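You operate a simulated robot arm through the tools that you are given. There is no shell and no other tool.

You run a simulated two-armed robot. Do the job below in one go: nothing can be reset, and whatever is moved stays where it is left.

Task
Give the red sample cup two pumps of water and shake it up.
Fine: in the shaker, under the spout; one shake with the orange cover over it; swing spout and cover aside again; the cup stays there; the other sample cups get none. Set down upright: what you pick out. Where these are worked on the way, their far stop is far enough and under half their travel is too little: orange cover, swing spout.

The check looks at the end state, three seconds after you hand in, the way a careful person would. Anything else that was tipped, shoved, dropped, spilled or broken makes it a failure. A push-on lid holds only when it is set on centred and level and pressed home; a screw cap is set on level and turned clockwise until tight.

Robot
Two 7-joint arms with fingered hands on one trunk that stands fixed in place. Base frame: the origin is at the foot of the trunk, x ahead of it, y to its left, z up; the work surface is at about z = 80. Units: cm, degrees, N and s.
The left shoulder is at [4.2, 16.3, 106.1], the right one opposite. Each reaches about 121.5 cm from its shoulder. Payload 4 kg a hand.
Tool frame (each hand has its own): the origin (TCP) lies between the finger pads and is the grasp point; the fingertips stand 3.6 cm ahead of it; z points along the fingers, y is the line along which they close. The gripper opens to 12.4 cm; its body begins 4.2 cm behind the TCP. The gripper is a hand of 4 fingers: y runs from the thumb to the fingers, the wrist lies at [-1.5, -9.9, -18.9] in the tool frame.
Orientation is told as [roll, pitch, yaw] about the base's x, y, z axes, in that order, counted from this pose: with the fingers straight down and the wrist toward the robot, the tool's x, y and z point along [0, 1, 0], [1, 0, 0] and [0, 0, -1] of the base frame.

Tools
- The arms move only by the tool send_rows. It takes "left_steps", "right_steps" or both (then of equal length, played together; a hand with none holds still); each is a list that holds one entry, the list of rows, each a list of 6 numbers: the shift along the tool's x, y, z in cm, then the turn, a rotation vector about the tool's x, y, z in degrees. In form: [[[dx, dy, dz, rx, ry, rz], ...]]. A call has 1 to 20 rows; each row is the pose to reach, as a shift and turn from the pose commanded when the call began, along the tool's axes at that moment. A row lasts 0.2 s, in which the tool goes at most 5 cm and 8.6 degrees; a call with a longer step from one row to the next is refused whole. A pose out of reach is approached as far as the arm can. The call stops where the force on the tool passes 50 N (or 10 N more than at its start, if that is more) or the arm is blocked; 0.2 s more then pass. In this call time passes only in rows, and 0.2 s behind the last. The reply holds the time, the measured pose of the TCP, the force on the tool along the base axes, the opening and the grip force, in the units named above and with some noise, with the torque about the TCP (base axes, N m) and any sound that the robot's microphone picked up, and new pictures: "show" is both (left out), scene, wrist or none (wrist: the cameras of the hands that moved).
- Cameras (640 x 400 px; columns grow to the right, rows downward): "scene" is now at [14.95, 1.22, 129.75]; the picture's right is [0.15, -0.99, -0.02], its down [-0.50, -0.05, -0.87] and it looks along [0.86, 0.14, -0.50] (base axes); focal length 340 px, centre (320, 200). "left" rides on the left gripper at [-7.5, -8.6, -12.3] in its tool frame; the picture's right is [-0.70, -0.34, 0.63], its down [0.64, -0.68, 0.35] and it looks along [0.32, 0.65, 0.69] (tool axes); focal length 275 px, centre (320, 200). "right" rides on the right gripper at [7.5, -8.6, -12.3] in its tool frame; the picture's right is [-0.70, 0.34, -0.63], its down [-0.64, -0.68, 0.35] and it looks along [-0.32, 0.65, 0.69] (tool axes); focal length 275 px, centre (320, 200). There is no depth. A picture from a camera that has moved, and an enlarged one, comes with that camera's place and axes in the base frame and with its lens.
- slide_trunk(by): moves the trunk up (or, below 0, down) by that many cm; the arms and the scene camera ride with it, the base frame stays. It gives what a move gives, with no picture.
- move_fingers(index, middle, ring, thumb_bend, thumb_turn, hand): sets how far each is bent, from 0 (flat) to 100 (curled in); at 30 the hand is open as for a grip, at 70 the pads meet at the TCP. One left out holds its place. A second passes; each finger stops where it meets its share of the squeeze, and holds until it gets a number again. It is the only way to open and close the hand. It gives what a move gives, with no picture; readings hold the bend of each and the force on the fingers (four entries, about 0 where the hand has none), thumb and palm. thumb_turn goes from beside the hand (0) to across from the fingers (100), as for a grip.
- turn_head(pan, tilt): turns the head with the scene camera to pan (to the left, within 86 degrees either way) and tilt (down, from -29 to 69), counted from straight ahead of the robot (the tilt from the chest, where the trunk bows). It gives what a move gives, and a new picture of the scene camera.
- close_up(camera, box): a new picture of the part [left, top, right, bottom] of that camera's present view, enlarged. No time passes.
- finish_job(): hands the job in; it is judged then, once.

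Places have to be worked out from the pictures, the camera data and where the tool is seen. Open the grippers and draw the arms clear of the work before you hand the job in, unless the task says otherwise.

The tools are called after "Call:" as a command line: name --argument value ..., lists and objects as JSON in quotes. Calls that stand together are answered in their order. send_rows: Moves the arms, as the interface text tells. Its arguments: {"type":"object","properties":{"left_steps":{"type":"array","items":{"type":"array","items":{"type":"array","items":{"type":"number"}}}},"right_steps":{"type":"array","items":{"type":"array","items":{"type":"array","items":{"type":"number"}}}},"show":{"type":"string","enum":["both","scene","wrist","none"]}},"required":[]} The other tools are called the same way: slide_trunk (by) moves the trunk up or down; move_fingers (index, middle, ring, thumb_bend, thumb_turn, hand) moves the fingers one by one; turn_head (pan, tilt) turns the head that bears the scene camera; close_up (camera, box) takes an enlarged picture of a part of a camera's view; finish_job () hands the job in.

At the start:

```text
time_s: 0.0
left_tcp_pos: [74.26, 26.44, 112.09]
left_orientation: [0.0, 0.0, 0.1]
left_contact_force: [1.1, -0.3, 0.8]
left_torque: [-0.01, 0.03, 0.01]
left_gripper_width: 12.36
left_finger_force: 0.1
left_shape: jaw
left_bend: [30.0, 30.0, 30.0, 30.0, 98.0]
left_finger forces: [0.0, 0.0, 0.0, 0.1, 0.0, 0.0]
right_tcp_pos: [60.19, -19.35, 106.86]
right_orientation: [0.0, 0.0, 0.0]
right_contact_force: [-0.9, -0.1, 0.3]
right_torque: [-0.03, 0.01, 0.01]
right_gripper_width: 12.39
right_finger_force: 0.0
right_shape: jaw
right_bend: [30.0, 30.0, 30.0, 30.0, 98.0]
right_finger forces: [0.1, 0.0, 0.0, 0.1, 0.1, 0.0]
trunk travel left (down, up): [-22.5, 25.3]
head pan, tilt (commanded): [8.6, 21.2]
```

scene: 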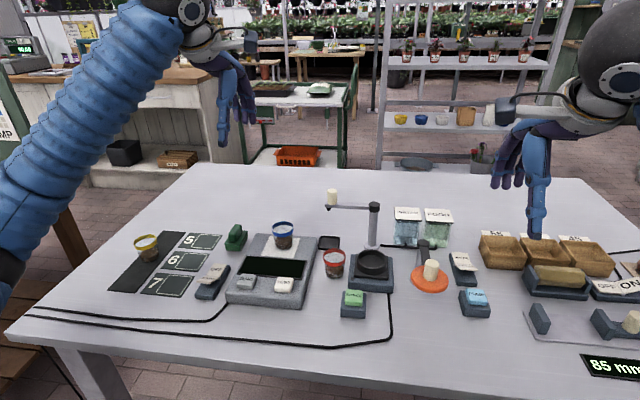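
right: 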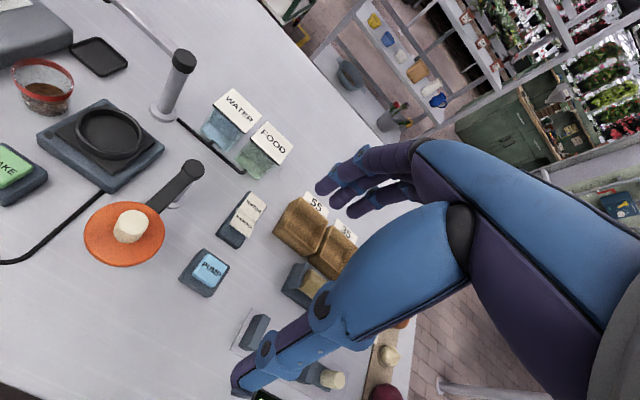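
left: 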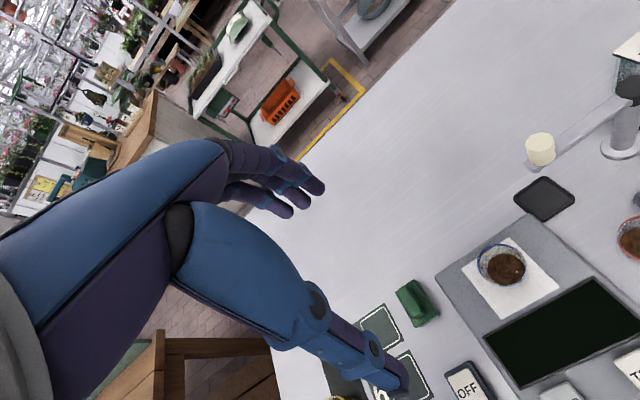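

I see a table with a scale, three cups (yellow, blue, red), a shaker with a ring holder, a swing spout, an orange cover on a swing arm, and several buttons. I'll take enlarged pictures to read the details.

Call:
close_up --camera "scene" --box '[300, 170, 500, 330]'

Call:
close_up --camera "scene" --box '[440, 200, 640, 390]'

Call:
close_up --camera "scene" --box '[100, 200, 340, 320]'

Call:
close_up --camera "right" --box '[0, 0, 400, 400]'

```text
2.50 times, centred on (400, 250) of scene
camera zoom: at [14.95, 1.22, 129.75], right [0.15, -0.99, -0.02], down [-0.5, -0.05, -0.87], along [0.86, 0.14, -0.5], focal length 849 px, centre (120, 75)
```

zoom: 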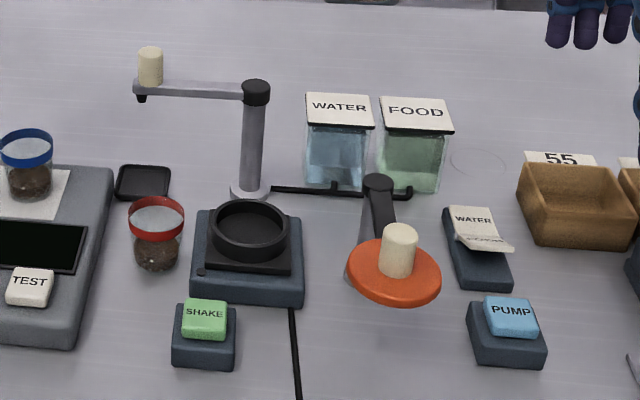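

```text
2.11 times, centred on (540, 295) of scene
camera zoom: at [14.95, 1.22, 129.75], right [0.15, -0.99, -0.02], down [-0.5, -0.05, -0.87], along [0.86, 0.14, -0.5], focal length 715 px, centre (-143, 0)
```

zoom: 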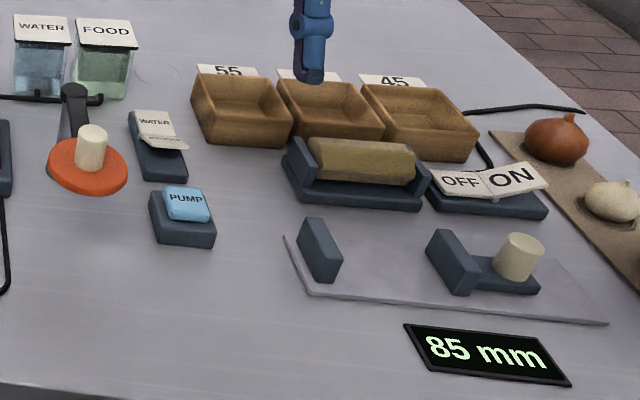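

```text
2.67 times, centred on (220, 260) of scene
camera zoom: at [14.95, 1.22, 129.75], right [0.15, -0.99, -0.02], down [-0.5, -0.05, -0.87], along [0.86, 0.14, -0.5], focal length 906 px, centre (587, 40)
```

zoom: 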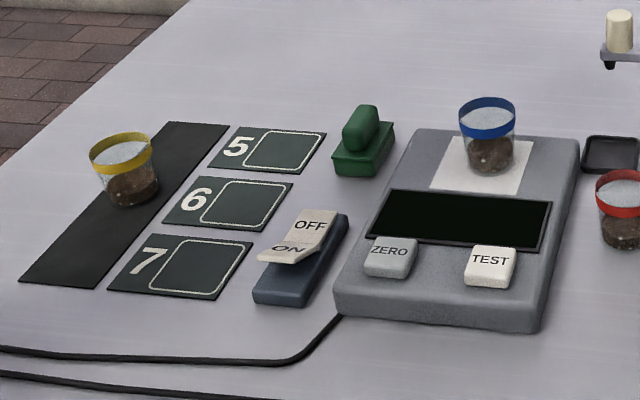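

```text
1.00 times, centred on (200, 200) of right (not enlarged: the box is as wide or as high as the picture)
camera zoom: at [51.61, -11.98, 119.16], right [0.34, -0.7, 0.63], down [-0.68, -0.64, -0.35], along [0.65, -0.32, -0.69], focal length 275 px, centre (440, 200)
```

zoom: 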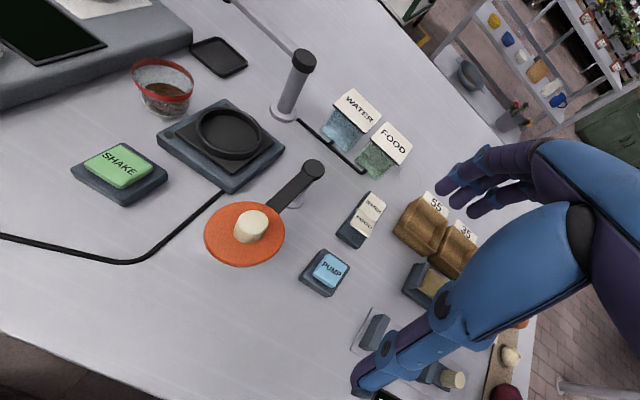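

The close-ups show a WATER/other rocker beside the PUMP button. I need to see which side is pressed and see the shaker more closely, so I'll zoom further.

Call:
close_up --camera "scene" --box '[435, 240, 499, 320]'

Call:
close_up --camera "right" --box '[170, 180, 280, 300]'

Call:
close_up --camera "scene" --box '[315, 235, 405, 325]'

Call:
close_up --camera "right" --box '[0, 40, 200, 200]'

```text
5.00 times, centred on (467, 280) of scene
camera zoom: at [14.95, 1.22, 129.75], right [0.15, -0.99, -0.02], down [-0.5, -0.05, -0.87], along [0.86, 0.14, -0.5], focal length 1698 px, centre (-415, -200)
```

zoom: 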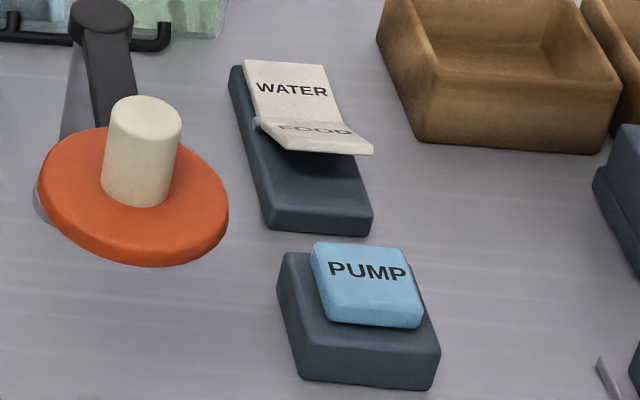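

```text
3.33 times, centred on (225, 240) of right
camera zoom: at [51.61, -11.98, 119.16], right [0.34, -0.7, 0.63], down [-0.68, -0.64, -0.35], along [0.65, -0.32, -0.69], focal length 918 px, centre (637, 67)
```

zoom: 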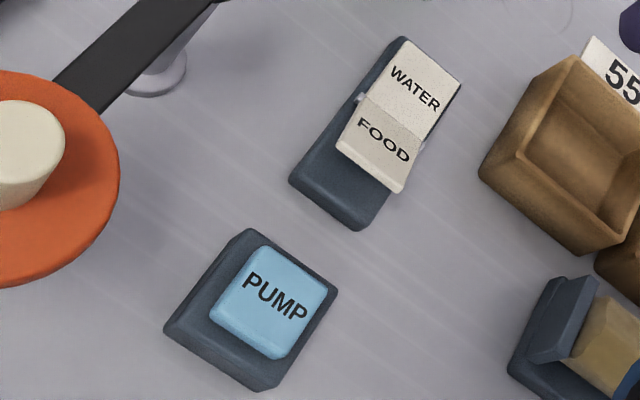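

```text
4.44 times, centred on (360, 280) of scene
camera zoom: at [14.95, 1.22, 129.75], right [0.15, -0.99, -0.02], down [-0.5, -0.05, -0.87], along [0.86, 0.14, -0.5], focal length 1509 px, centre (142, -156)
```

zoom: 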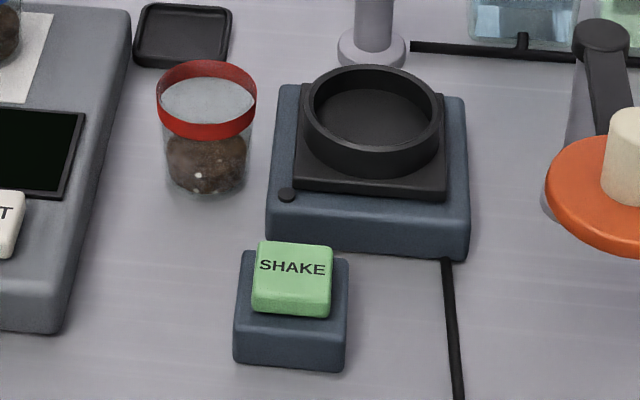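

```text
2.50 times, centred on (100, 120) of right
camera zoom: at [51.61, -11.98, 119.16], right [0.34, -0.7, 0.63], down [-0.68, -0.64, -0.35], along [0.65, -0.32, -0.69], focal length 688 px, centre (870, 400)
```

zoom: 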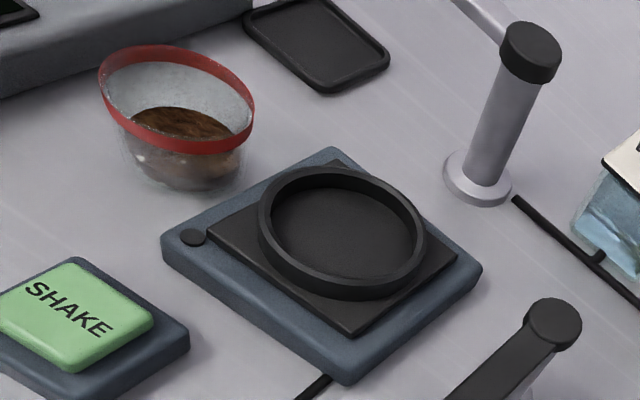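

The far end of the rocker seems to be the pressed one (WATER), and the ring of the shaker is near (69.5, 0, 84.4) with the red cup near (69.8, 7.6). I'll tilt the head down for a better view of the work area before moving.

Call:
turn_head --pan 0 --tilt 40

```text
time_s: 0.8
left_tcp_pos: [74.19, 26.51, 112.15]
left_orientation: [0.0, 0.1, 0.0]
left_contact_force: [1.0, 0.2, 0.7]
left_torque: [-0.02, 0.02, 0.02]
left_gripper_width: 12.39
left_finger_force: 0.1
left_shape: jaw
left_bend: [30.0, 30.0, 30.0, 30.0, 98.0]
left_finger forces: [0.0, 0.1, 0.1, 0.1, 0.0, 0.0]
right_tcp_pos: [60.21, -19.33, 106.88]
right_orientation: [0.0, 0.0, 0.0]
right_contact_force: [-0.2, -0.5, -0.5]
right_torque: [-0.01, 0.0, 0.0]
right_gripper_width: 12.36
right_finger_force: 0.1
right_shape: jaw
right_bend: [30.0, 30.0, 30.0, 30.0, 98.0]
right_finger forces: [0.0, 0.0, 0.1, 0.1, 0.0, 0.0]
trunk travel left (down, up): [-22.5, 25.3]
head pan, tilt (commanded): [0.0, 40.0]
camera scene: at [13.82, -0.18, 126.94], right [0.0, -1.0, 0.0], down [-0.75, 0.0, -0.66], along [0.66, 0.0, -0.75], focal length 340 px, centre (320, 200)
```

scene: 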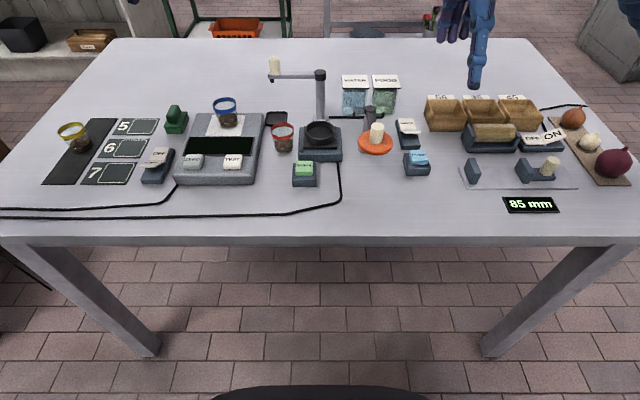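

The camera now looks straight ahead, which makes geometry simpler. I'll enlarge the shaker area to refine positions.

Call:
close_up --camera "scene" --box '[255, 45, 415, 195]'

Call:
close_up --camera "scene" --box '[350, 90, 450, 190]'

Call:
close_up --camera "scene" --box '[262, 105, 352, 195]'

```text
2.67 times, centred on (335, 120) of scene
camera zoom: at [13.82, -0.18, 126.94], right [0.0, -1.0, 0.0], down [-0.75, 0.0, -0.66], along [0.66, 0.0, -0.75], focal length 906 px, centre (280, 413)
```

zoom: 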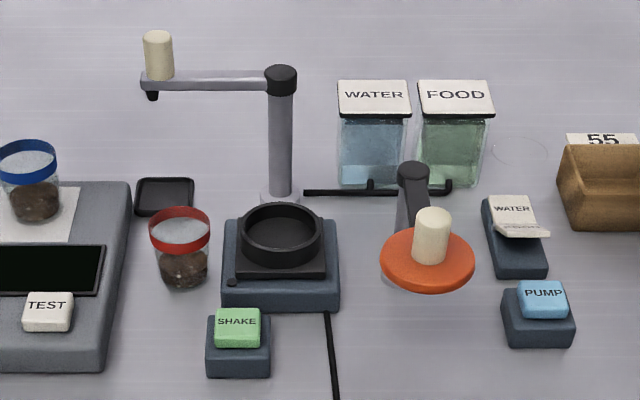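

```text
4.00 times, centred on (400, 140) of scene
camera zoom: at [13.82, -0.18, 126.94], right [0.0, -1.0, 0.0], down [-0.75, 0.0, -0.66], along [0.66, 0.0, -0.75], focal length 1358 px, centre (0, 440)
```

zoom: 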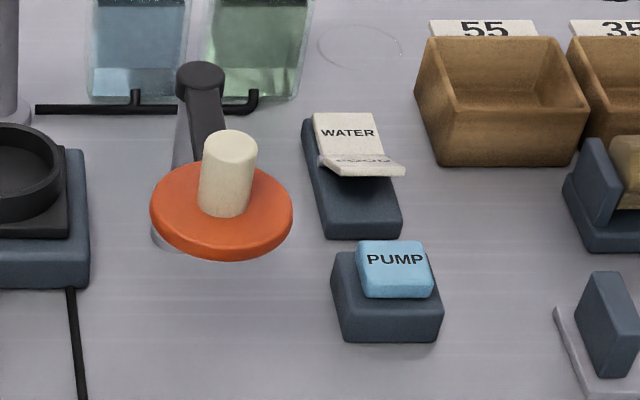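

```text
4.44 times, centred on (307, 150) of scene
camera zoom: at [13.82, -0.18, 126.94], right [0.0, -1.0, 0.0], down [-0.75, 0.0, -0.66], along [0.66, 0.0, -0.75], focal length 1509 px, centre (378, 422)
```

zoom: 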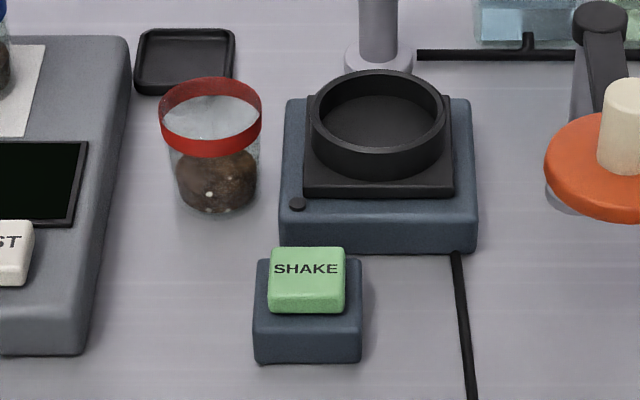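

Positions agree fairly well: red cup near (70, 7.5), ring near (70, 0). I'll bring the left hand above the red cup, high enough to clear everything, to view it with the wrist camera.

Call:
send_rows --left_steps '[[[-4, -0.7, 1.5, 0, 0, 0], [-8, -1.4, 3, 0, 0, 0], [-12, -2.1, 4.5, 0, 0, 0], [-16, -2.8, 6, 0, 0, 0], [-18.9, -3.5, 8, 0, 0, 0], [-18.9, -4.2, 9, 0, 0, 0]]]'

Call:
move_fingers --hand "left" --index 48 --middle 48 --ring 48 --thumb_bend 48

Call:
close_up --camera "left" --box '[0, 0, 640, 400]'

Call:
close_up --camera "scene" --box '[200, 0, 420, 200]'

```text
time_s: 2.2
left_tcp_pos: [70.08, 7.65, 103.05]
left_orientation: [0.0, 0.0, 0.1]
left_contact_force: [0.1, -0.1, 0.1]
left_torque: [0.05, -0.01, 0.04]
left_gripper_width: 12.39
left_finger_force: 0.1
left_shape: jaw
left_bend: [30.0, 30.0, 30.0, 30.0, 98.0]
left_finger forces: [0.0, 0.0, 0.1, 0.0, 0.1, 0.0]
right_tcp_pos: [60.23, -19.38, 106.76]
right_orientation: [0.0, 0.0, 0.1]
right_contact_force: [-0.5, -0.4, -0.4]
right_torque: [-0.01, -0.02, -0.01]
right_gripper_width: 12.38
right_finger_force: 0.0
right_shape: jaw
right_bend: [30.0, 30.0, 30.0, 30.0, 98.0]
right_finger forces: [0.0, 0.0, 0.0, 0.0, 0.0, 0.0]
trunk travel left (down, up): [-22.5, 25.3]
head pan, tilt (commanded): [0.0, 40.0]
camera scene: at [13.79, -0.15, 126.94], right [0.0, -1.0, 0.0], down [-0.75, 0.0, -0.66], along [0.66, 0.0, -0.75], focal length 340 px, centre (320, 200)
camera left: at [61.46, 0.23, 115.22], right [-0.34, -0.7, -0.63], down [-0.68, 0.64, -0.35], along [0.65, 0.32, -0.69], focal length 275 px, centre (320, 200)
```

scene: 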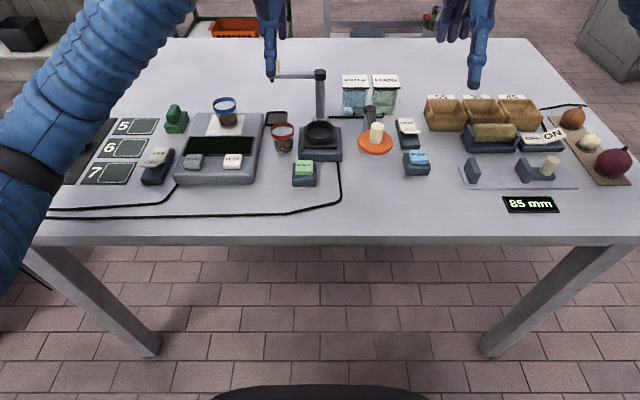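
left: 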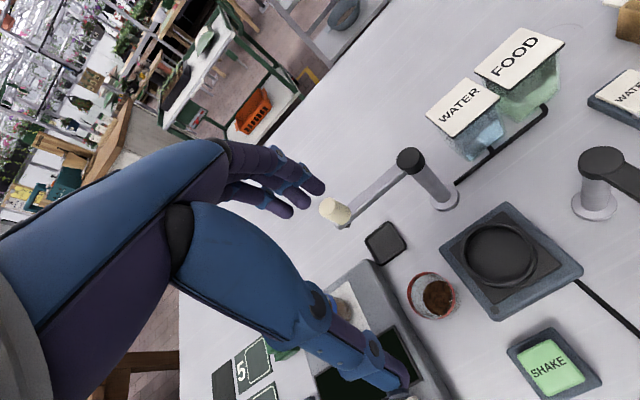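

```text
time_s: 3.2
left_tcp_pos: [70.09, 7.61, 102.95]
left_orientation: [0.1, 0.1, 0.0]
left_contact_force: [0.1, 0.5, -0.2]
left_torque: [0.02, 0.01, -0.01]
left_gripper_width: 6.83
left_finger_force: 0.1
left_shape: fingers
left_bend: [48.0, 48.0, 48.0, 48.0, 98.0]
left_finger forces: [0.1, 0.0, 0.0, 0.1, 0.1, 0.1]
right_tcp_pos: [60.23, -19.39, 106.82]
right_orientation: [0.0, 0.0, 0.0]
right_contact_force: [0.9, 0.1, 0.0]
right_torque: [0.02, 0.01, 0.04]
right_gripper_width: 12.4
right_finger_force: 0.1
right_shape: jaw
right_bend: [30.0, 30.0, 30.0, 30.0, 98.0]
right_finger forces: [0.0, 0.1, 0.0, 0.0, 0.0, 0.0]
trunk travel left (down, up): [-22.5, 25.3]
head pan, tilt (commanded): [0.0, 40.0]
```

```text
1.00 times, centred on (320, 200) of left (not enlarged: the box is as wide or as high as the picture)
camera zoom: at [61.51, 0.22, 115.2], right [-0.34, -0.7, -0.63], down [-0.68, 0.64, -0.35], along [0.65, 0.32, -0.69], focal length 275 px, centre (320, 200)
```

zoom: 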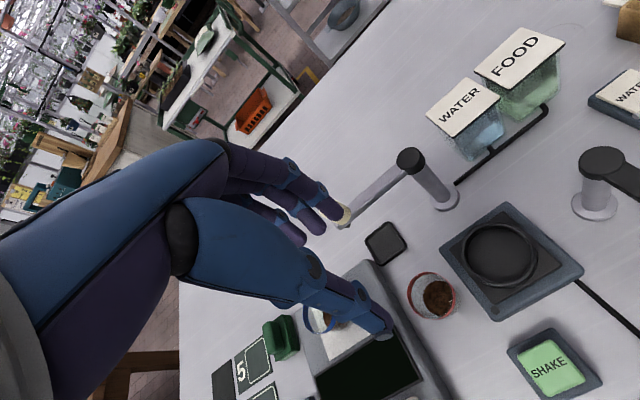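

```text
2.00 times, centred on (310, 100) of scene
camera zoom: at [13.82, -0.19, 126.94], right [0.0, -1.0, 0.0], down [-0.75, 0.0, -0.66], along [0.66, 0.0, -0.75], focal length 679 px, centre (340, 400)
```

zoom: 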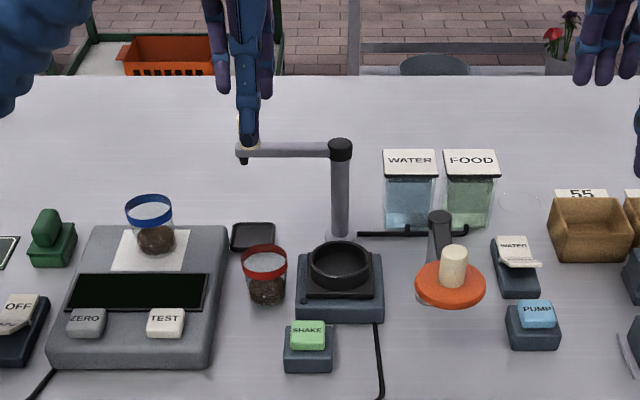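

The wrist view puts the cup near (69.4, 7.6) and the ring near (69.3, 0). I'll zoom the left camera for a more exact fix.

Call:
close_up --camera "left" --box '[350, 200, 510, 340]'

Call:
close_up --camera "left" --box '[430, 190, 590, 330]'

Call:
close_up --camera "left" --box '[310, 130, 470, 270]'

```text
2.86 times, centred on (430, 270) of left
camera zoom: at [61.51, 0.22, 115.2], right [-0.34, -0.7, -0.63], down [-0.68, 0.64, -0.35], along [0.65, 0.32, -0.69], focal length 786 px, centre (6, 0)
```

zoom: 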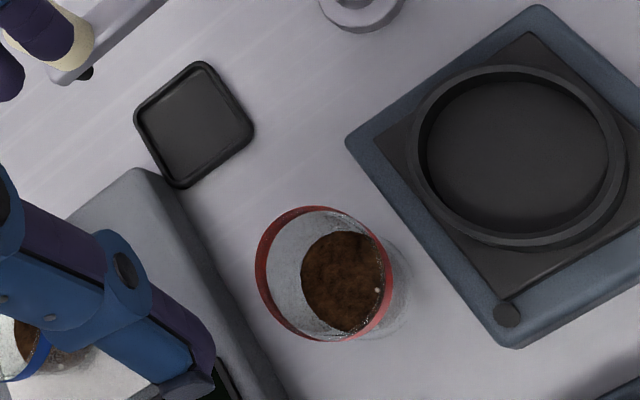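

```text
2.86 times, centred on (510, 260) of left
camera zoom: at [61.51, 0.22, 115.2], right [-0.34, -0.7, -0.63], down [-0.68, 0.64, -0.35], along [0.65, 0.32, -0.69], focal length 786 px, centre (-223, 29)
```

zoom: 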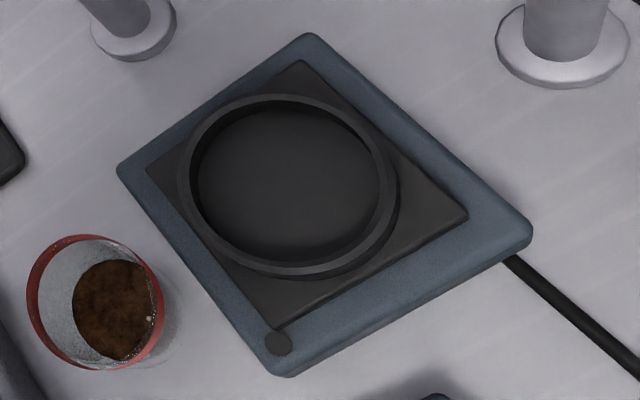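

```text
2.86 times, centred on (390, 200) of left
camera zoom: at [61.51, 0.22, 115.2], right [-0.34, -0.7, -0.63], down [-0.68, 0.64, -0.35], along [0.65, 0.32, -0.69], focal length 786 px, centre (120, 200)
```

zoom: 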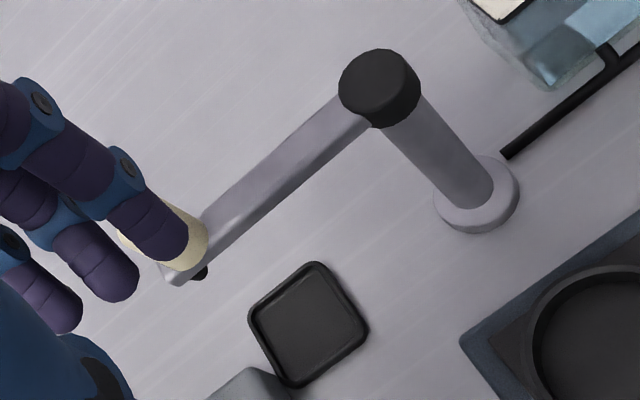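

Cup axis is about (69.4, 7.6), rim diameter about 4.7 cm, and the hand opening is now 6.8 cm. I'll descend to just above the cup and check the finger clearance.

Call:
send_rows --left_steps '[[[0, -0.7, 4, 0, 0, 0], [0, -0.7, 8, 0, 0, 0], [0, -0.7, 10.5, 0, 0, 0], [0, -0.7, 12, 0, 0, 0]]]'

Call:
close_up --camera "scene" --box '[220, 30, 380, 190]'

```text
time_s: 4.4
left_tcp_pos: [67.55, 5.99, 99.15]
left_orientation: [0.1, -7.5, 0.2]
left_contact_force: [-1.5, -0.2, 0.5]
left_torque: [-0.02, -0.08, -0.02]
left_gripper_width: 6.84
left_finger_force: 0.1
left_shape: fingers
left_bend: [48.0, 48.0, 48.0, 48.0, 97.0]
left_finger forces: [0.1, 0.0, 0.0, 0.0, 0.0, 0.1]
right_tcp_pos: [56.11, -22.35, 108.2]
right_orientation: [-0.4, -1.4, -0.8]
right_contact_force: [0.6, 0.8, -0.5]
right_torque: [-0.06, -0.01, -0.01]
right_gripper_width: 12.41
right_finger_force: 0.1
right_shape: jaw
right_bend: [30.0, 30.0, 30.0, 30.0, 97.0]
right_finger forces: [0.0, 0.1, 0.0, 0.1, 0.1, 0.0]
trunk travel left (down, up): [-22.5, 25.3]
head pan, tilt (commanded): [0.0, 40.0]
stopped in row 4 (left hand): the arm was blocked; the commanded pose is now the measured one
camera scene: at [14.89, -4.86, 127.81], right [-0.05, -1.0, -0.03], down [-0.74, 0.06, -0.67], along [0.67, -0.01, -0.74], focal length 340 px, centre (320, 200)
camera left: at [57.45, -1.49, 110.14], right [-0.25, -0.7, -0.67], down [-0.63, 0.64, -0.43], along [0.73, 0.32, -0.6], focal length 275 px, centre (320, 200)
```

scene: 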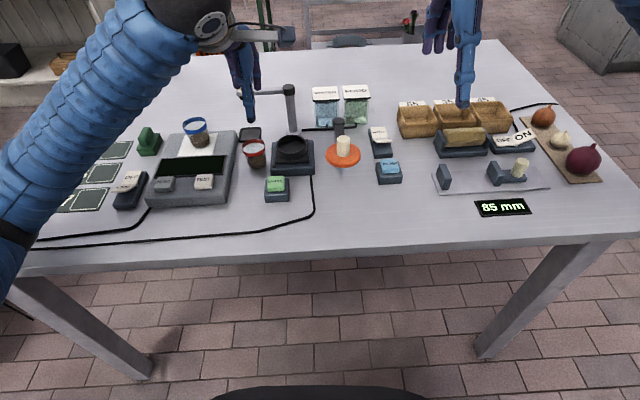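
left: 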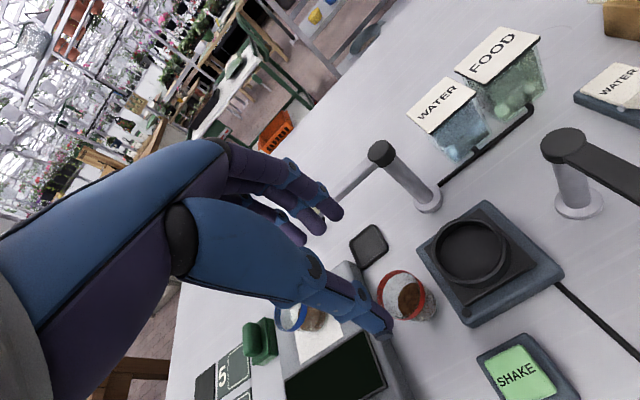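

```text
2.50 times, centred on (300, 110) of scene
camera zoom: at [14.89, -4.86, 127.81], right [-0.05, -1.0, -0.03], down [-0.74, 0.06, -0.67], along [0.67, -0.01, -0.74], focal length 849 px, centre (370, 425)
```

zoom: 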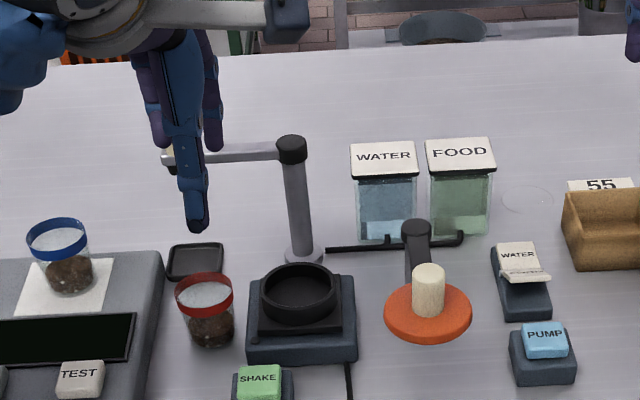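

The arm was blocked with the tool free in air (TCP at z≈99), so the elbow or forearm seems to be touching something, and the trunk has leaned. I'll look at the left elbow before doing anything else.

Call:
turn_head --pan 50 --tilt 55

```text
time_s: 5.6
left_tcp_pos: [65.11, 12.54, 95.93]
left_orientation: [0.6, -5.0, 4.3]
left_contact_force: [6.4, -4.0, -6.3]
left_torque: [0.26, 0.41, -0.04]
left_gripper_width: 6.83
left_finger_force: 0.1
left_shape: fingers
left_bend: [48.0, 48.0, 48.0, 48.0, 97.0]
left_finger forces: [0.0, 0.0, 0.0, 0.0, 0.0, 0.0]
right_tcp_pos: [55.58, -16.93, 107.73]
right_orientation: [-1.0, -0.7, 3.0]
right_contact_force: [3.9, -2.2, -0.9]
right_torque: [0.14, 0.35, 0.04]
right_gripper_width: 12.4
right_finger_force: 0.1
right_shape: jaw
right_bend: [30.0, 30.0, 30.0, 30.0, 97.0]
right_finger forces: [0.1, 0.0, 0.0, 0.0, 0.0, 0.0]
trunk travel left (down, up): [-22.5, 25.3]
head pan, tilt (commanded): [50.0, 55.0]
camera scene: at [8.61, 5.68, 125.65], right [0.76, -0.64, -0.11], down [-0.6, -0.63, -0.5], along [0.25, 0.44, -0.86], focal length 340 px, centre (320, 200)
```

scene: 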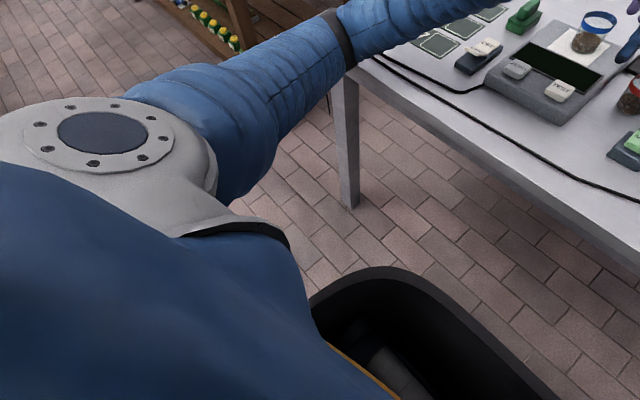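

The left forearm runs low over the table's near-left edge, so it's resting on the table edge, and the trunk is swaying from that. I'll lift the left hand straight up right away to free the forearm.

Call:
send_rows --left_steps '[[[0, 0, -2, 0, 0, 0], [0, 0, -4, 0, 0, 0], [0, 0, -6, 0, 0, 0], [0, 0, -8, 0, 0, 0], [0, 0, -8, 0, 0, 0], [0, 0, -8, 0, 0, 0]]]' --show "scene"

```text
time_s: 6.4
left_tcp_pos: [73.02, -4.26, 96.02]
left_orientation: [-0.1, -0.5, -6.5]
left_contact_force: [-0.9, -7.6, -0.3]
left_torque: [0.48, -0.04, 0.03]
left_gripper_width: 6.81
left_finger_force: 0.1
left_shape: fingers
left_bend: [48.0, 48.0, 48.0, 48.0, 97.0]
left_finger forces: [0.0, 0.0, 0.1, 0.0, 0.1, 0.1]
right_tcp_pos: [58.59, -31.63, 107.4]
right_orientation: [-1.3, 0.0, -8.6]
right_contact_force: [1.2, -4.8, 0.2]
right_torque: [0.33, 0.09, -0.02]
right_gripper_width: 12.4
right_finger_force: 0.0
right_shape: jaw
right_bend: [30.0, 30.0, 30.0, 30.0, 98.0]
right_finger forces: [0.1, 0.0, 0.1, 0.1, 0.0, 0.0]
trunk travel left (down, up): [-22.5, 25.3]
head pan, tilt (commanded): [50.0, 55.0]
stopped in row 3 (right hand): the arm was blocked; the commanded pose is now the measured one
camera scene: at [10.51, 9.16, 125.83], right [0.77, -0.63, -0.12], down [-0.6, -0.64, -0.48], along [0.23, 0.44, -0.87], focal length 340 px, centre (320, 200)
```

scene: 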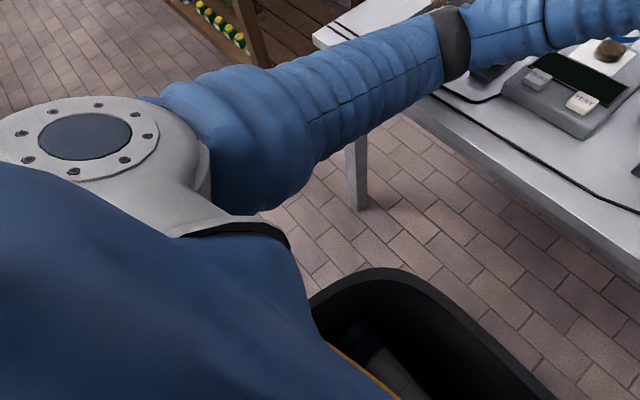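

The trunk is swaying noticeably, moving both hands. I'll hold everything still for a second and re-read, to see whether it dies out.

Call:
send_rows --left_steps '[[[0, 0, 0, 0, 0, 0]]]' --show "scene"

```text
time_s: 7.0
left_tcp_pos: [68.76, 0.93, 99.35]
left_orientation: [0.2, -3.1, -2.7]
left_contact_force: [-1.1, 1.2, -1.9]
left_torque: [-0.19, -0.15, -0.02]
left_gripper_width: 6.86
left_finger_force: 0.2
left_shape: fingers
left_bend: [48.0, 48.0, 48.0, 48.0, 97.0]
left_finger forces: [0.1, 0.1, 0.0, 0.0, 0.0, 0.0]
right_tcp_pos: [56.57, -26.92, 108.19]
right_orientation: [-0.5, -1.3, -4.3]
right_contact_force: [-0.8, -0.6, -0.5]
right_torque: [-0.04, -0.1, 0.04]
right_gripper_width: 12.39
right_finger_force: 0.0
right_shape: jaw
right_bend: [30.0, 30.0, 30.0, 30.0, 98.0]
right_finger forces: [0.0, 0.1, 0.0, 0.0, 0.0, 0.0]
trunk travel left (down, up): [-22.5, 25.3]
head pan, tilt (commanded): [50.0, 55.0]
stopped in row 1 (left hand): the arm was blocked; the commanded pose is now the measured one
camera scene: at [10.73, 2.61, 126.06], right [0.72, -0.68, -0.11], down [-0.63, -0.58, -0.51], along [0.28, 0.44, -0.86], focal length 340 px, centre (320, 200)
```

scene: 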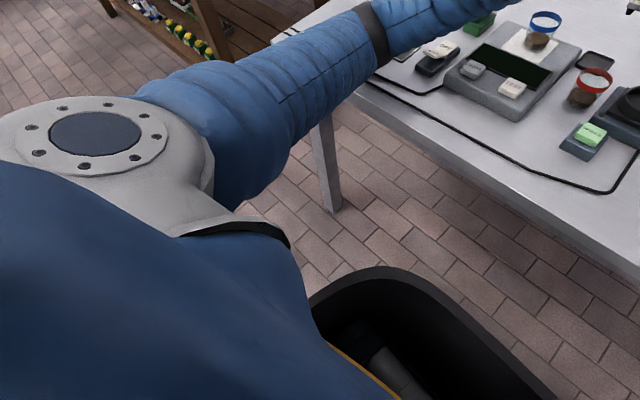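

Still swaying but no contact on the tools. I'll let another second pass with a no-op finger command.

Call:
move_fingers --hand "right" --thumb_bend 30

```text
time_s: 8.0
left_tcp_pos: [69.06, 2.04, 98.27]
left_orientation: [0.4, -2.5, -1.8]
left_contact_force: [3.3, -0.1, -1.9]
left_torque: [0.05, 0.13, -0.02]
left_gripper_width: 6.84
left_finger_force: 0.0
left_shape: fingers
left_bend: [48.0, 48.0, 48.0, 48.0, 97.0]
left_finger forces: [0.0, 0.0, 0.0, 0.1, 0.1, 0.0]
right_tcp_pos: [57.28, -26.06, 107.25]
right_orientation: [-0.6, -0.5, -3.3]
right_contact_force: [-0.8, 0.3, -0.4]
right_torque: [0.06, -0.03, 0.03]
right_gripper_width: 12.31
right_finger_force: 0.1
right_shape: fingers
right_bend: [30.0, 30.0, 30.0, 30.0, 98.0]
right_finger forces: [0.0, 0.1, 0.0, 0.1, 0.0, 0.0]
trunk travel left (down, up): [-22.5, 25.3]
head pan, tilt (commanded): [50.0, 55.0]
```

The sway is dying down. One more second of waiting, and then a look.

Call:
turn_head --pan 0 --tilt 40

Call:
move_fingers --hand "right" --thumb_bend 30

Call:
close_up --camera "scene" --box '[0, 0, 640, 400]'

```text
time_s: 9.1
left_tcp_pos: [68.97, 2.33, 99.01]
left_orientation: [0.1, -3.0, -1.5]
left_contact_force: [-0.1, -1.1, -0.8]
left_torque: [0.04, 0.03, -0.02]
left_gripper_width: 6.82
left_finger_force: 0.1
left_shape: fingers
left_bend: [48.0, 48.0, 48.0, 48.0, 97.0]
left_finger forces: [0.0, 0.0, 0.1, 0.0, 0.0, 0.0]
right_tcp_pos: [57.29, -25.91, 107.5]
right_orientation: [-0.8, -0.5, -3.2]
right_contact_force: [0.8, 0.3, 0.1]
right_torque: [0.0, 0.05, 0.01]
right_gripper_width: 12.31
right_finger_force: 0.1
right_shape: fingers
right_bend: [30.0, 30.0, 30.0, 30.0, 98.0]
right_finger forces: [0.0, 0.0, 0.0, 0.0, 0.1, 0.0]
trunk travel left (down, up): [-22.5, 25.3]
head pan, tilt (commanded): [0.0, 40.0]
camera scene: at [13.83, -1.13, 127.21], right [-0.01, -1.0, -0.01], down [-0.75, 0.01, -0.66], along [0.66, 0.0, -0.75], focal length 340 px, centre (320, 200)
```

scene: 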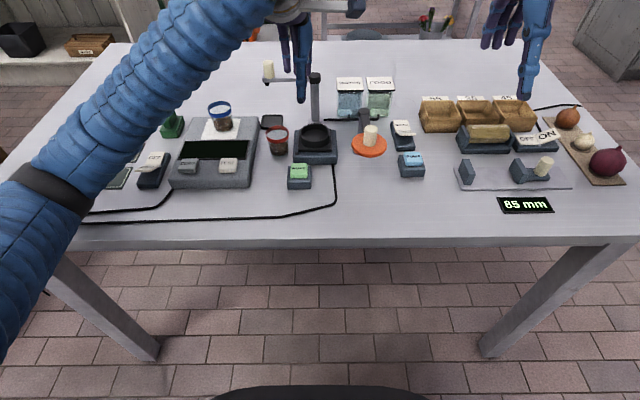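

```text
time_s: 10.1
left_tcp_pos: [69.48, 2.12, 98.81]
left_orientation: [0.1, -2.8, -2.0]
left_contact_force: [0.5, 0.6, -0.8]
left_torque: [0.02, 0.0, 0.01]
left_gripper_width: 6.85
left_finger_force: 0.1
left_shape: fingers
left_bend: [48.0, 48.0, 48.0, 48.0, 97.0]
left_finger forces: [0.1, 0.0, 0.1, 0.0, 0.0, 0.0]
right_tcp_pos: [57.42, -25.99, 107.4]
right_orientation: [-0.8, -0.4, -3.5]
right_contact_force: [-0.1, -0.1, -0.2]
right_torque: [0.01, 0.01, 0.01]
right_gripper_width: 12.31
right_finger_force: 0.1
right_shape: fingers
right_bend: [30.0, 30.0, 30.0, 30.0, 98.0]
right_finger forces: [0.0, 0.0, 0.0, 0.0, 0.1, 0.0]
trunk travel left (down, up): [-22.5, 25.3]
head pan, tilt (commanded): [0.0, 40.0]
```

```text
1.00 times, centred on (320, 200) of scene (not enlarged: the box is as wide or as high as the picture)
camera zoom: at [13.26, -1.06, 127.16], right [0.0, -1.0, -0.01], down [-0.75, 0.0, -0.66], along [0.66, 0.01, -0.75], focal length 340 px, centre (320, 200)
```

zoom: 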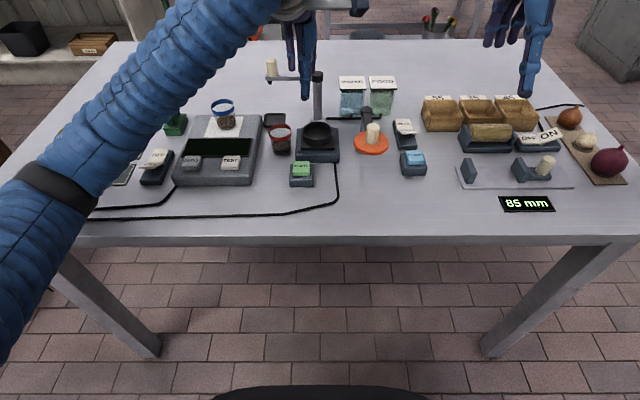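

It has settled and nothing on the table appears disturbed. The elbow is too low for working at table height, so I'll raise the trunk 20 cm so the arms come down from above.

Call:
slide_trunk --by 20

Call:
turn_head --pan 15 --tilt 50

```text
time_s: 12.3
left_tcp_pos: [69.49, 2.68, 116.69]
left_orientation: [-0.3, -1.2, -1.9]
left_contact_force: [-1.0, -0.4, -0.3]
left_torque: [0.0, -0.01, 0.0]
left_gripper_width: 6.84
left_finger_force: 0.1
left_shape: fingers
left_bend: [48.0, 48.0, 48.0, 48.0, 97.0]
left_finger forces: [0.0, 0.1, 0.0, 0.1, 0.0, 0.0]
right_tcp_pos: [57.84, -25.29, 127.13]
right_orientation: [-1.2, -0.3, -3.7]
right_contact_force: [0.1, -0.1, 0.8]
right_torque: [-0.01, 0.01, 0.04]
right_gripper_width: 12.32
right_finger_force: 0.0
right_shape: fingers
right_bend: [30.0, 30.0, 30.0, 30.0, 98.0]
right_finger forces: [0.0, 0.0, 0.0, 0.0, 0.0, 0.0]
trunk travel left (down, up): [-42.5, 5.3]
head pan, tilt (commanded): [0.0, 40.0]
```

```text
time_s: 13.1
left_tcp_pos: [69.41, 2.67, 116.74]
left_orientation: [-0.4, -1.3, -1.9]
left_contact_force: [0.0, -0.8, -0.5]
left_torque: [-0.02, -0.02, 0.02]
left_gripper_width: 6.85
left_finger_force: 0.0
left_shape: fingers
left_bend: [48.0, 48.0, 48.0, 48.0, 97.0]
left_finger forces: [0.1, 0.1, 0.1, 0.0, 0.0, 0.0]
right_tcp_pos: [57.71, -25.34, 127.05]
right_orientation: [-1.2, -0.2, -3.6]
right_contact_force: [0.1, 0.7, 0.2]
right_torque: [-0.02, 0.0, -0.04]
right_gripper_width: 12.32
right_finger_force: 0.0
right_shape: fingers
right_bend: [30.0, 30.0, 30.0, 30.0, 98.0]
right_finger forces: [0.0, 0.0, 0.0, 0.0, 0.0, 0.0]
trunk travel left (down, up): [-42.5, 5.3]
head pan, tilt (commanded): [15.0, 50.0]
camera scene: at [6.61, 1.79, 147.57], right [0.26, -0.97, 0.0], down [-0.74, -0.2, -0.64], along [0.62, 0.17, -0.77], focal length 340 px, centre (320, 200)
```

scene: 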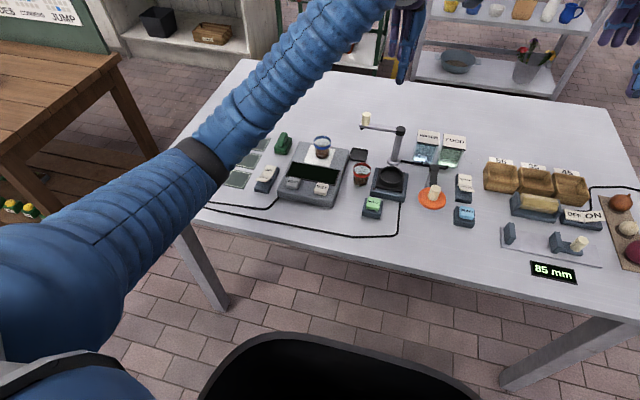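

The arm is free now and hangs well above the table. I'll do a small corrective move of the left hand to straighten its orientation and see how commanded and measured poses compare.

Call:
send_rows --left_steps '[[[0, 0, 0, 1.3, 0.4, -1.9], [0, 0, 0, 1.3, 0.4, -1.9]]]' --right_steps '[[[0, 0, 0, 0.2, 1.2, -3.6], [0, 0, 0, 0.2, 1.2, -3.6]]]' --show "none"

```text
time_s: 13.7
left_tcp_pos: [69.53, 2.83, 116.79]
left_orientation: [0.0, 0.1, -0.1]
left_contact_force: [0.0, -0.2, -0.5]
left_torque: [0.0, -0.03, 0.02]
left_gripper_width: 6.82
left_finger_force: 0.0
left_shape: fingers
left_bend: [48.0, 48.0, 48.0, 48.0, 97.0]
left_finger forces: [0.1, 0.0, 0.0, 0.1, 0.0, 0.0]
right_tcp_pos: [57.86, -25.34, 127.17]
right_orientation: [0.0, 0.0, 0.2]
right_contact_force: [0.6, 0.0, 0.2]
right_torque: [-0.01, -0.01, -0.01]
right_gripper_width: 12.27
right_finger_force: 0.0
right_shape: fingers
right_bend: [30.0, 30.0, 30.0, 30.0, 98.0]
right_finger forces: [0.0, 0.1, 0.0, 0.0, 0.0, 0.0]
trunk travel left (down, up): [-42.5, 5.3]
head pan, tilt (commanded): [15.0, 50.0]
```

Commanded and measured poses now agree and both hands are upright. I'll lower the left hand over the cup to z≈100 in moderate steps and watch for contact.

Call:
send_rows --left_steps '[[[2, -0.1, 2.5, 0, 0, 0], [4, -0.1, 5, 0, 0, 0], [4.8, -0.1, 7.5, 0, 0, 0], [4.8, -0.1, 10, 0, 0, 0], [4.8, -0.1, 12.5, 0, 0, 0], [4.8, -0.1, 14, 0, 0, 0]]]'

```text
time_s: 15.1
left_tcp_pos: [69.33, 7.65, 102.74]
left_orientation: [0.0, 0.1, -0.1]
left_contact_force: [-0.3, 0.6, -0.4]
left_torque: [-0.02, 0.02, 0.01]
left_gripper_width: 6.82
left_finger_force: 0.1
left_shape: fingers
left_bend: [48.0, 48.0, 48.0, 48.0, 97.0]
left_finger forces: [0.0, 0.0, 0.0, 0.0, 0.0, 0.0]
right_tcp_pos: [57.72, -25.27, 127.15]
right_orientation: [-0.1, 0.0, 0.0]
right_contact_force: [0.0, 0.4, -0.6]
right_torque: [0.02, 0.02, 0.0]
right_gripper_width: 12.32
right_finger_force: 0.0
right_shape: fingers
right_bend: [30.0, 30.0, 30.0, 30.0, 98.0]
right_finger forces: [0.1, 0.0, 0.0, 0.0, 0.0, 0.0]
trunk travel left (down, up): [-42.5, 5.3]
head pan, tilt (commanded): [15.0, 50.0]
camera scene: at [6.62, 1.81, 147.57], right [0.26, -0.97, 0.0], down [-0.75, -0.2, -0.64], along [0.61, 0.17, -0.77], focal length 340 px, centre (320, 200)
camera left: at [60.77, 0.32, 114.99], right [-0.34, -0.7, -0.63], down [-0.68, 0.65, -0.34], along [0.65, 0.32, -0.69], focal length 275 px, centre (320, 200)
```

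scene: 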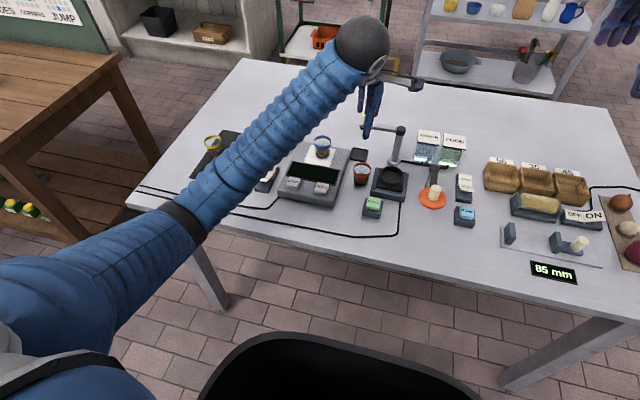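
left: 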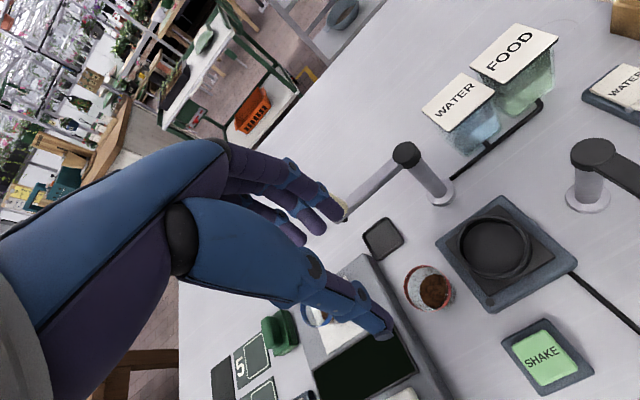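

All cups are still upright and in place, and no contact is felt. I'll continue down to about z=92 in smaller steps.

Call:
send_rows --left_steps '[[[0, 0, 2, 0, 0, 0], [0, 0, 4, 0, 0, 0], [0, 0, 6, 0, 0, 0], [0, 0, 8, 0, 0, 0], [0, 0, 10, 0, 0, 0]]]'

Call:
close_up --camera "left" --box '[250, 120, 490, 360]'

Call:
close_up --camera "scene" --box '[300, 80, 460, 230]'

```text
time_s: 16.3
left_tcp_pos: [69.35, 7.65, 92.75]
left_orientation: [0.0, 0.0, -0.1]
left_contact_force: [0.4, 0.3, -0.1]
left_torque: [0.0, 0.02, -0.02]
left_gripper_width: 6.85
left_finger_force: 0.0
left_shape: fingers
left_bend: [48.0, 48.0, 48.0, 48.0, 97.0]
left_finger forces: [0.0, 0.0, 0.0, 0.0, 0.0, 0.1]
right_tcp_pos: [57.81, -25.32, 127.01]
right_orientation: [-0.1, 0.1, 0.0]
right_contact_force: [-0.6, 0.2, 0.4]
right_torque: [-0.02, -0.03, 0.0]
right_gripper_width: 12.29
right_finger_force: 0.0
right_shape: fingers
right_bend: [30.0, 30.0, 30.0, 30.0, 98.0]
right_finger forces: [0.0, 0.1, 0.0, 0.0, 0.0, 0.0]
trunk travel left (down, up): [-42.5, 5.3]
head pan, tilt (commanded): [15.0, 50.0]
camera scene: at [6.61, 1.8, 147.56], right [0.26, -0.97, 0.0], down [-0.75, -0.2, -0.64], along [0.61, 0.17, -0.77], focal length 340 px, centre (320, 200)
camera left: at [60.73, 0.18, 105.05], right [-0.34, -0.7, -0.63], down [-0.68, 0.65, -0.35], along [0.65, 0.32, -0.69], focal length 275 px, centre (320, 200)
```

scene: 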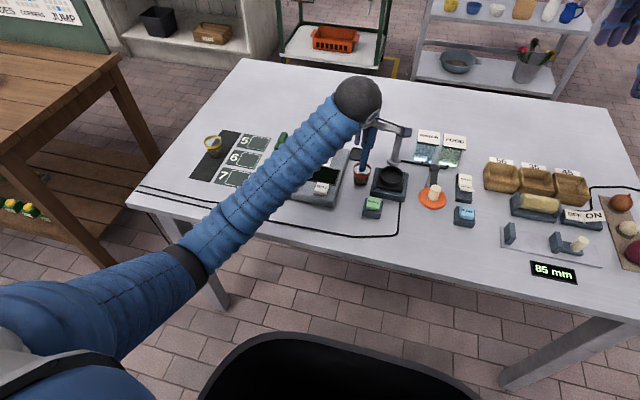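
left: 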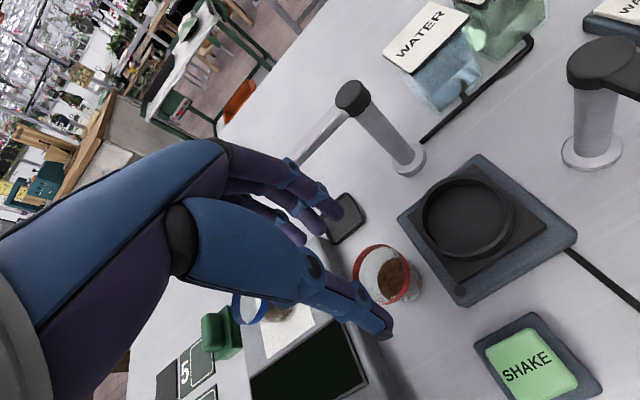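

```text
1.67 times, centred on (370, 240) of left
camera zoom: at [60.73, 0.18, 105.05], right [-0.34, -0.7, -0.63], down [-0.68, 0.65, -0.35], along [0.65, 0.32, -0.69], focal length 459 px, centre (237, 133)
```

zoom: 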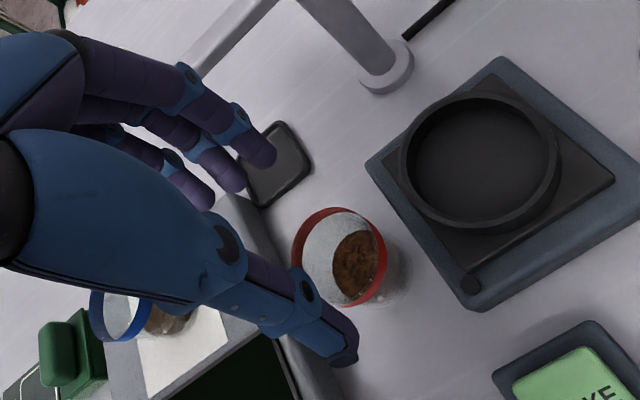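

```text
2.67 times, centred on (380, 155) of scene
camera zoom: at [6.61, 1.8, 147.56], right [0.26, -0.97, 0.0], down [-0.75, -0.2, -0.64], along [0.61, 0.17, -0.77], focal length 906 px, centre (160, 320)
```

zoom: 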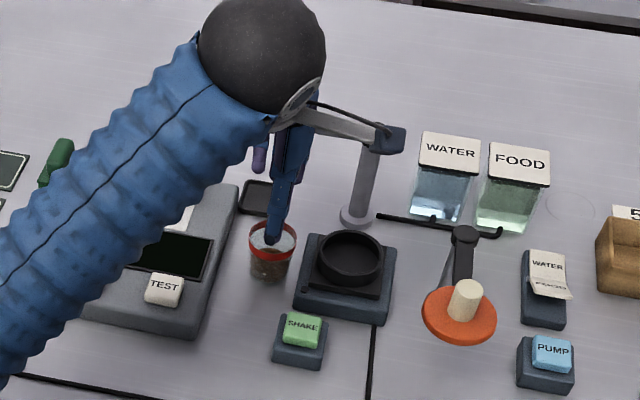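

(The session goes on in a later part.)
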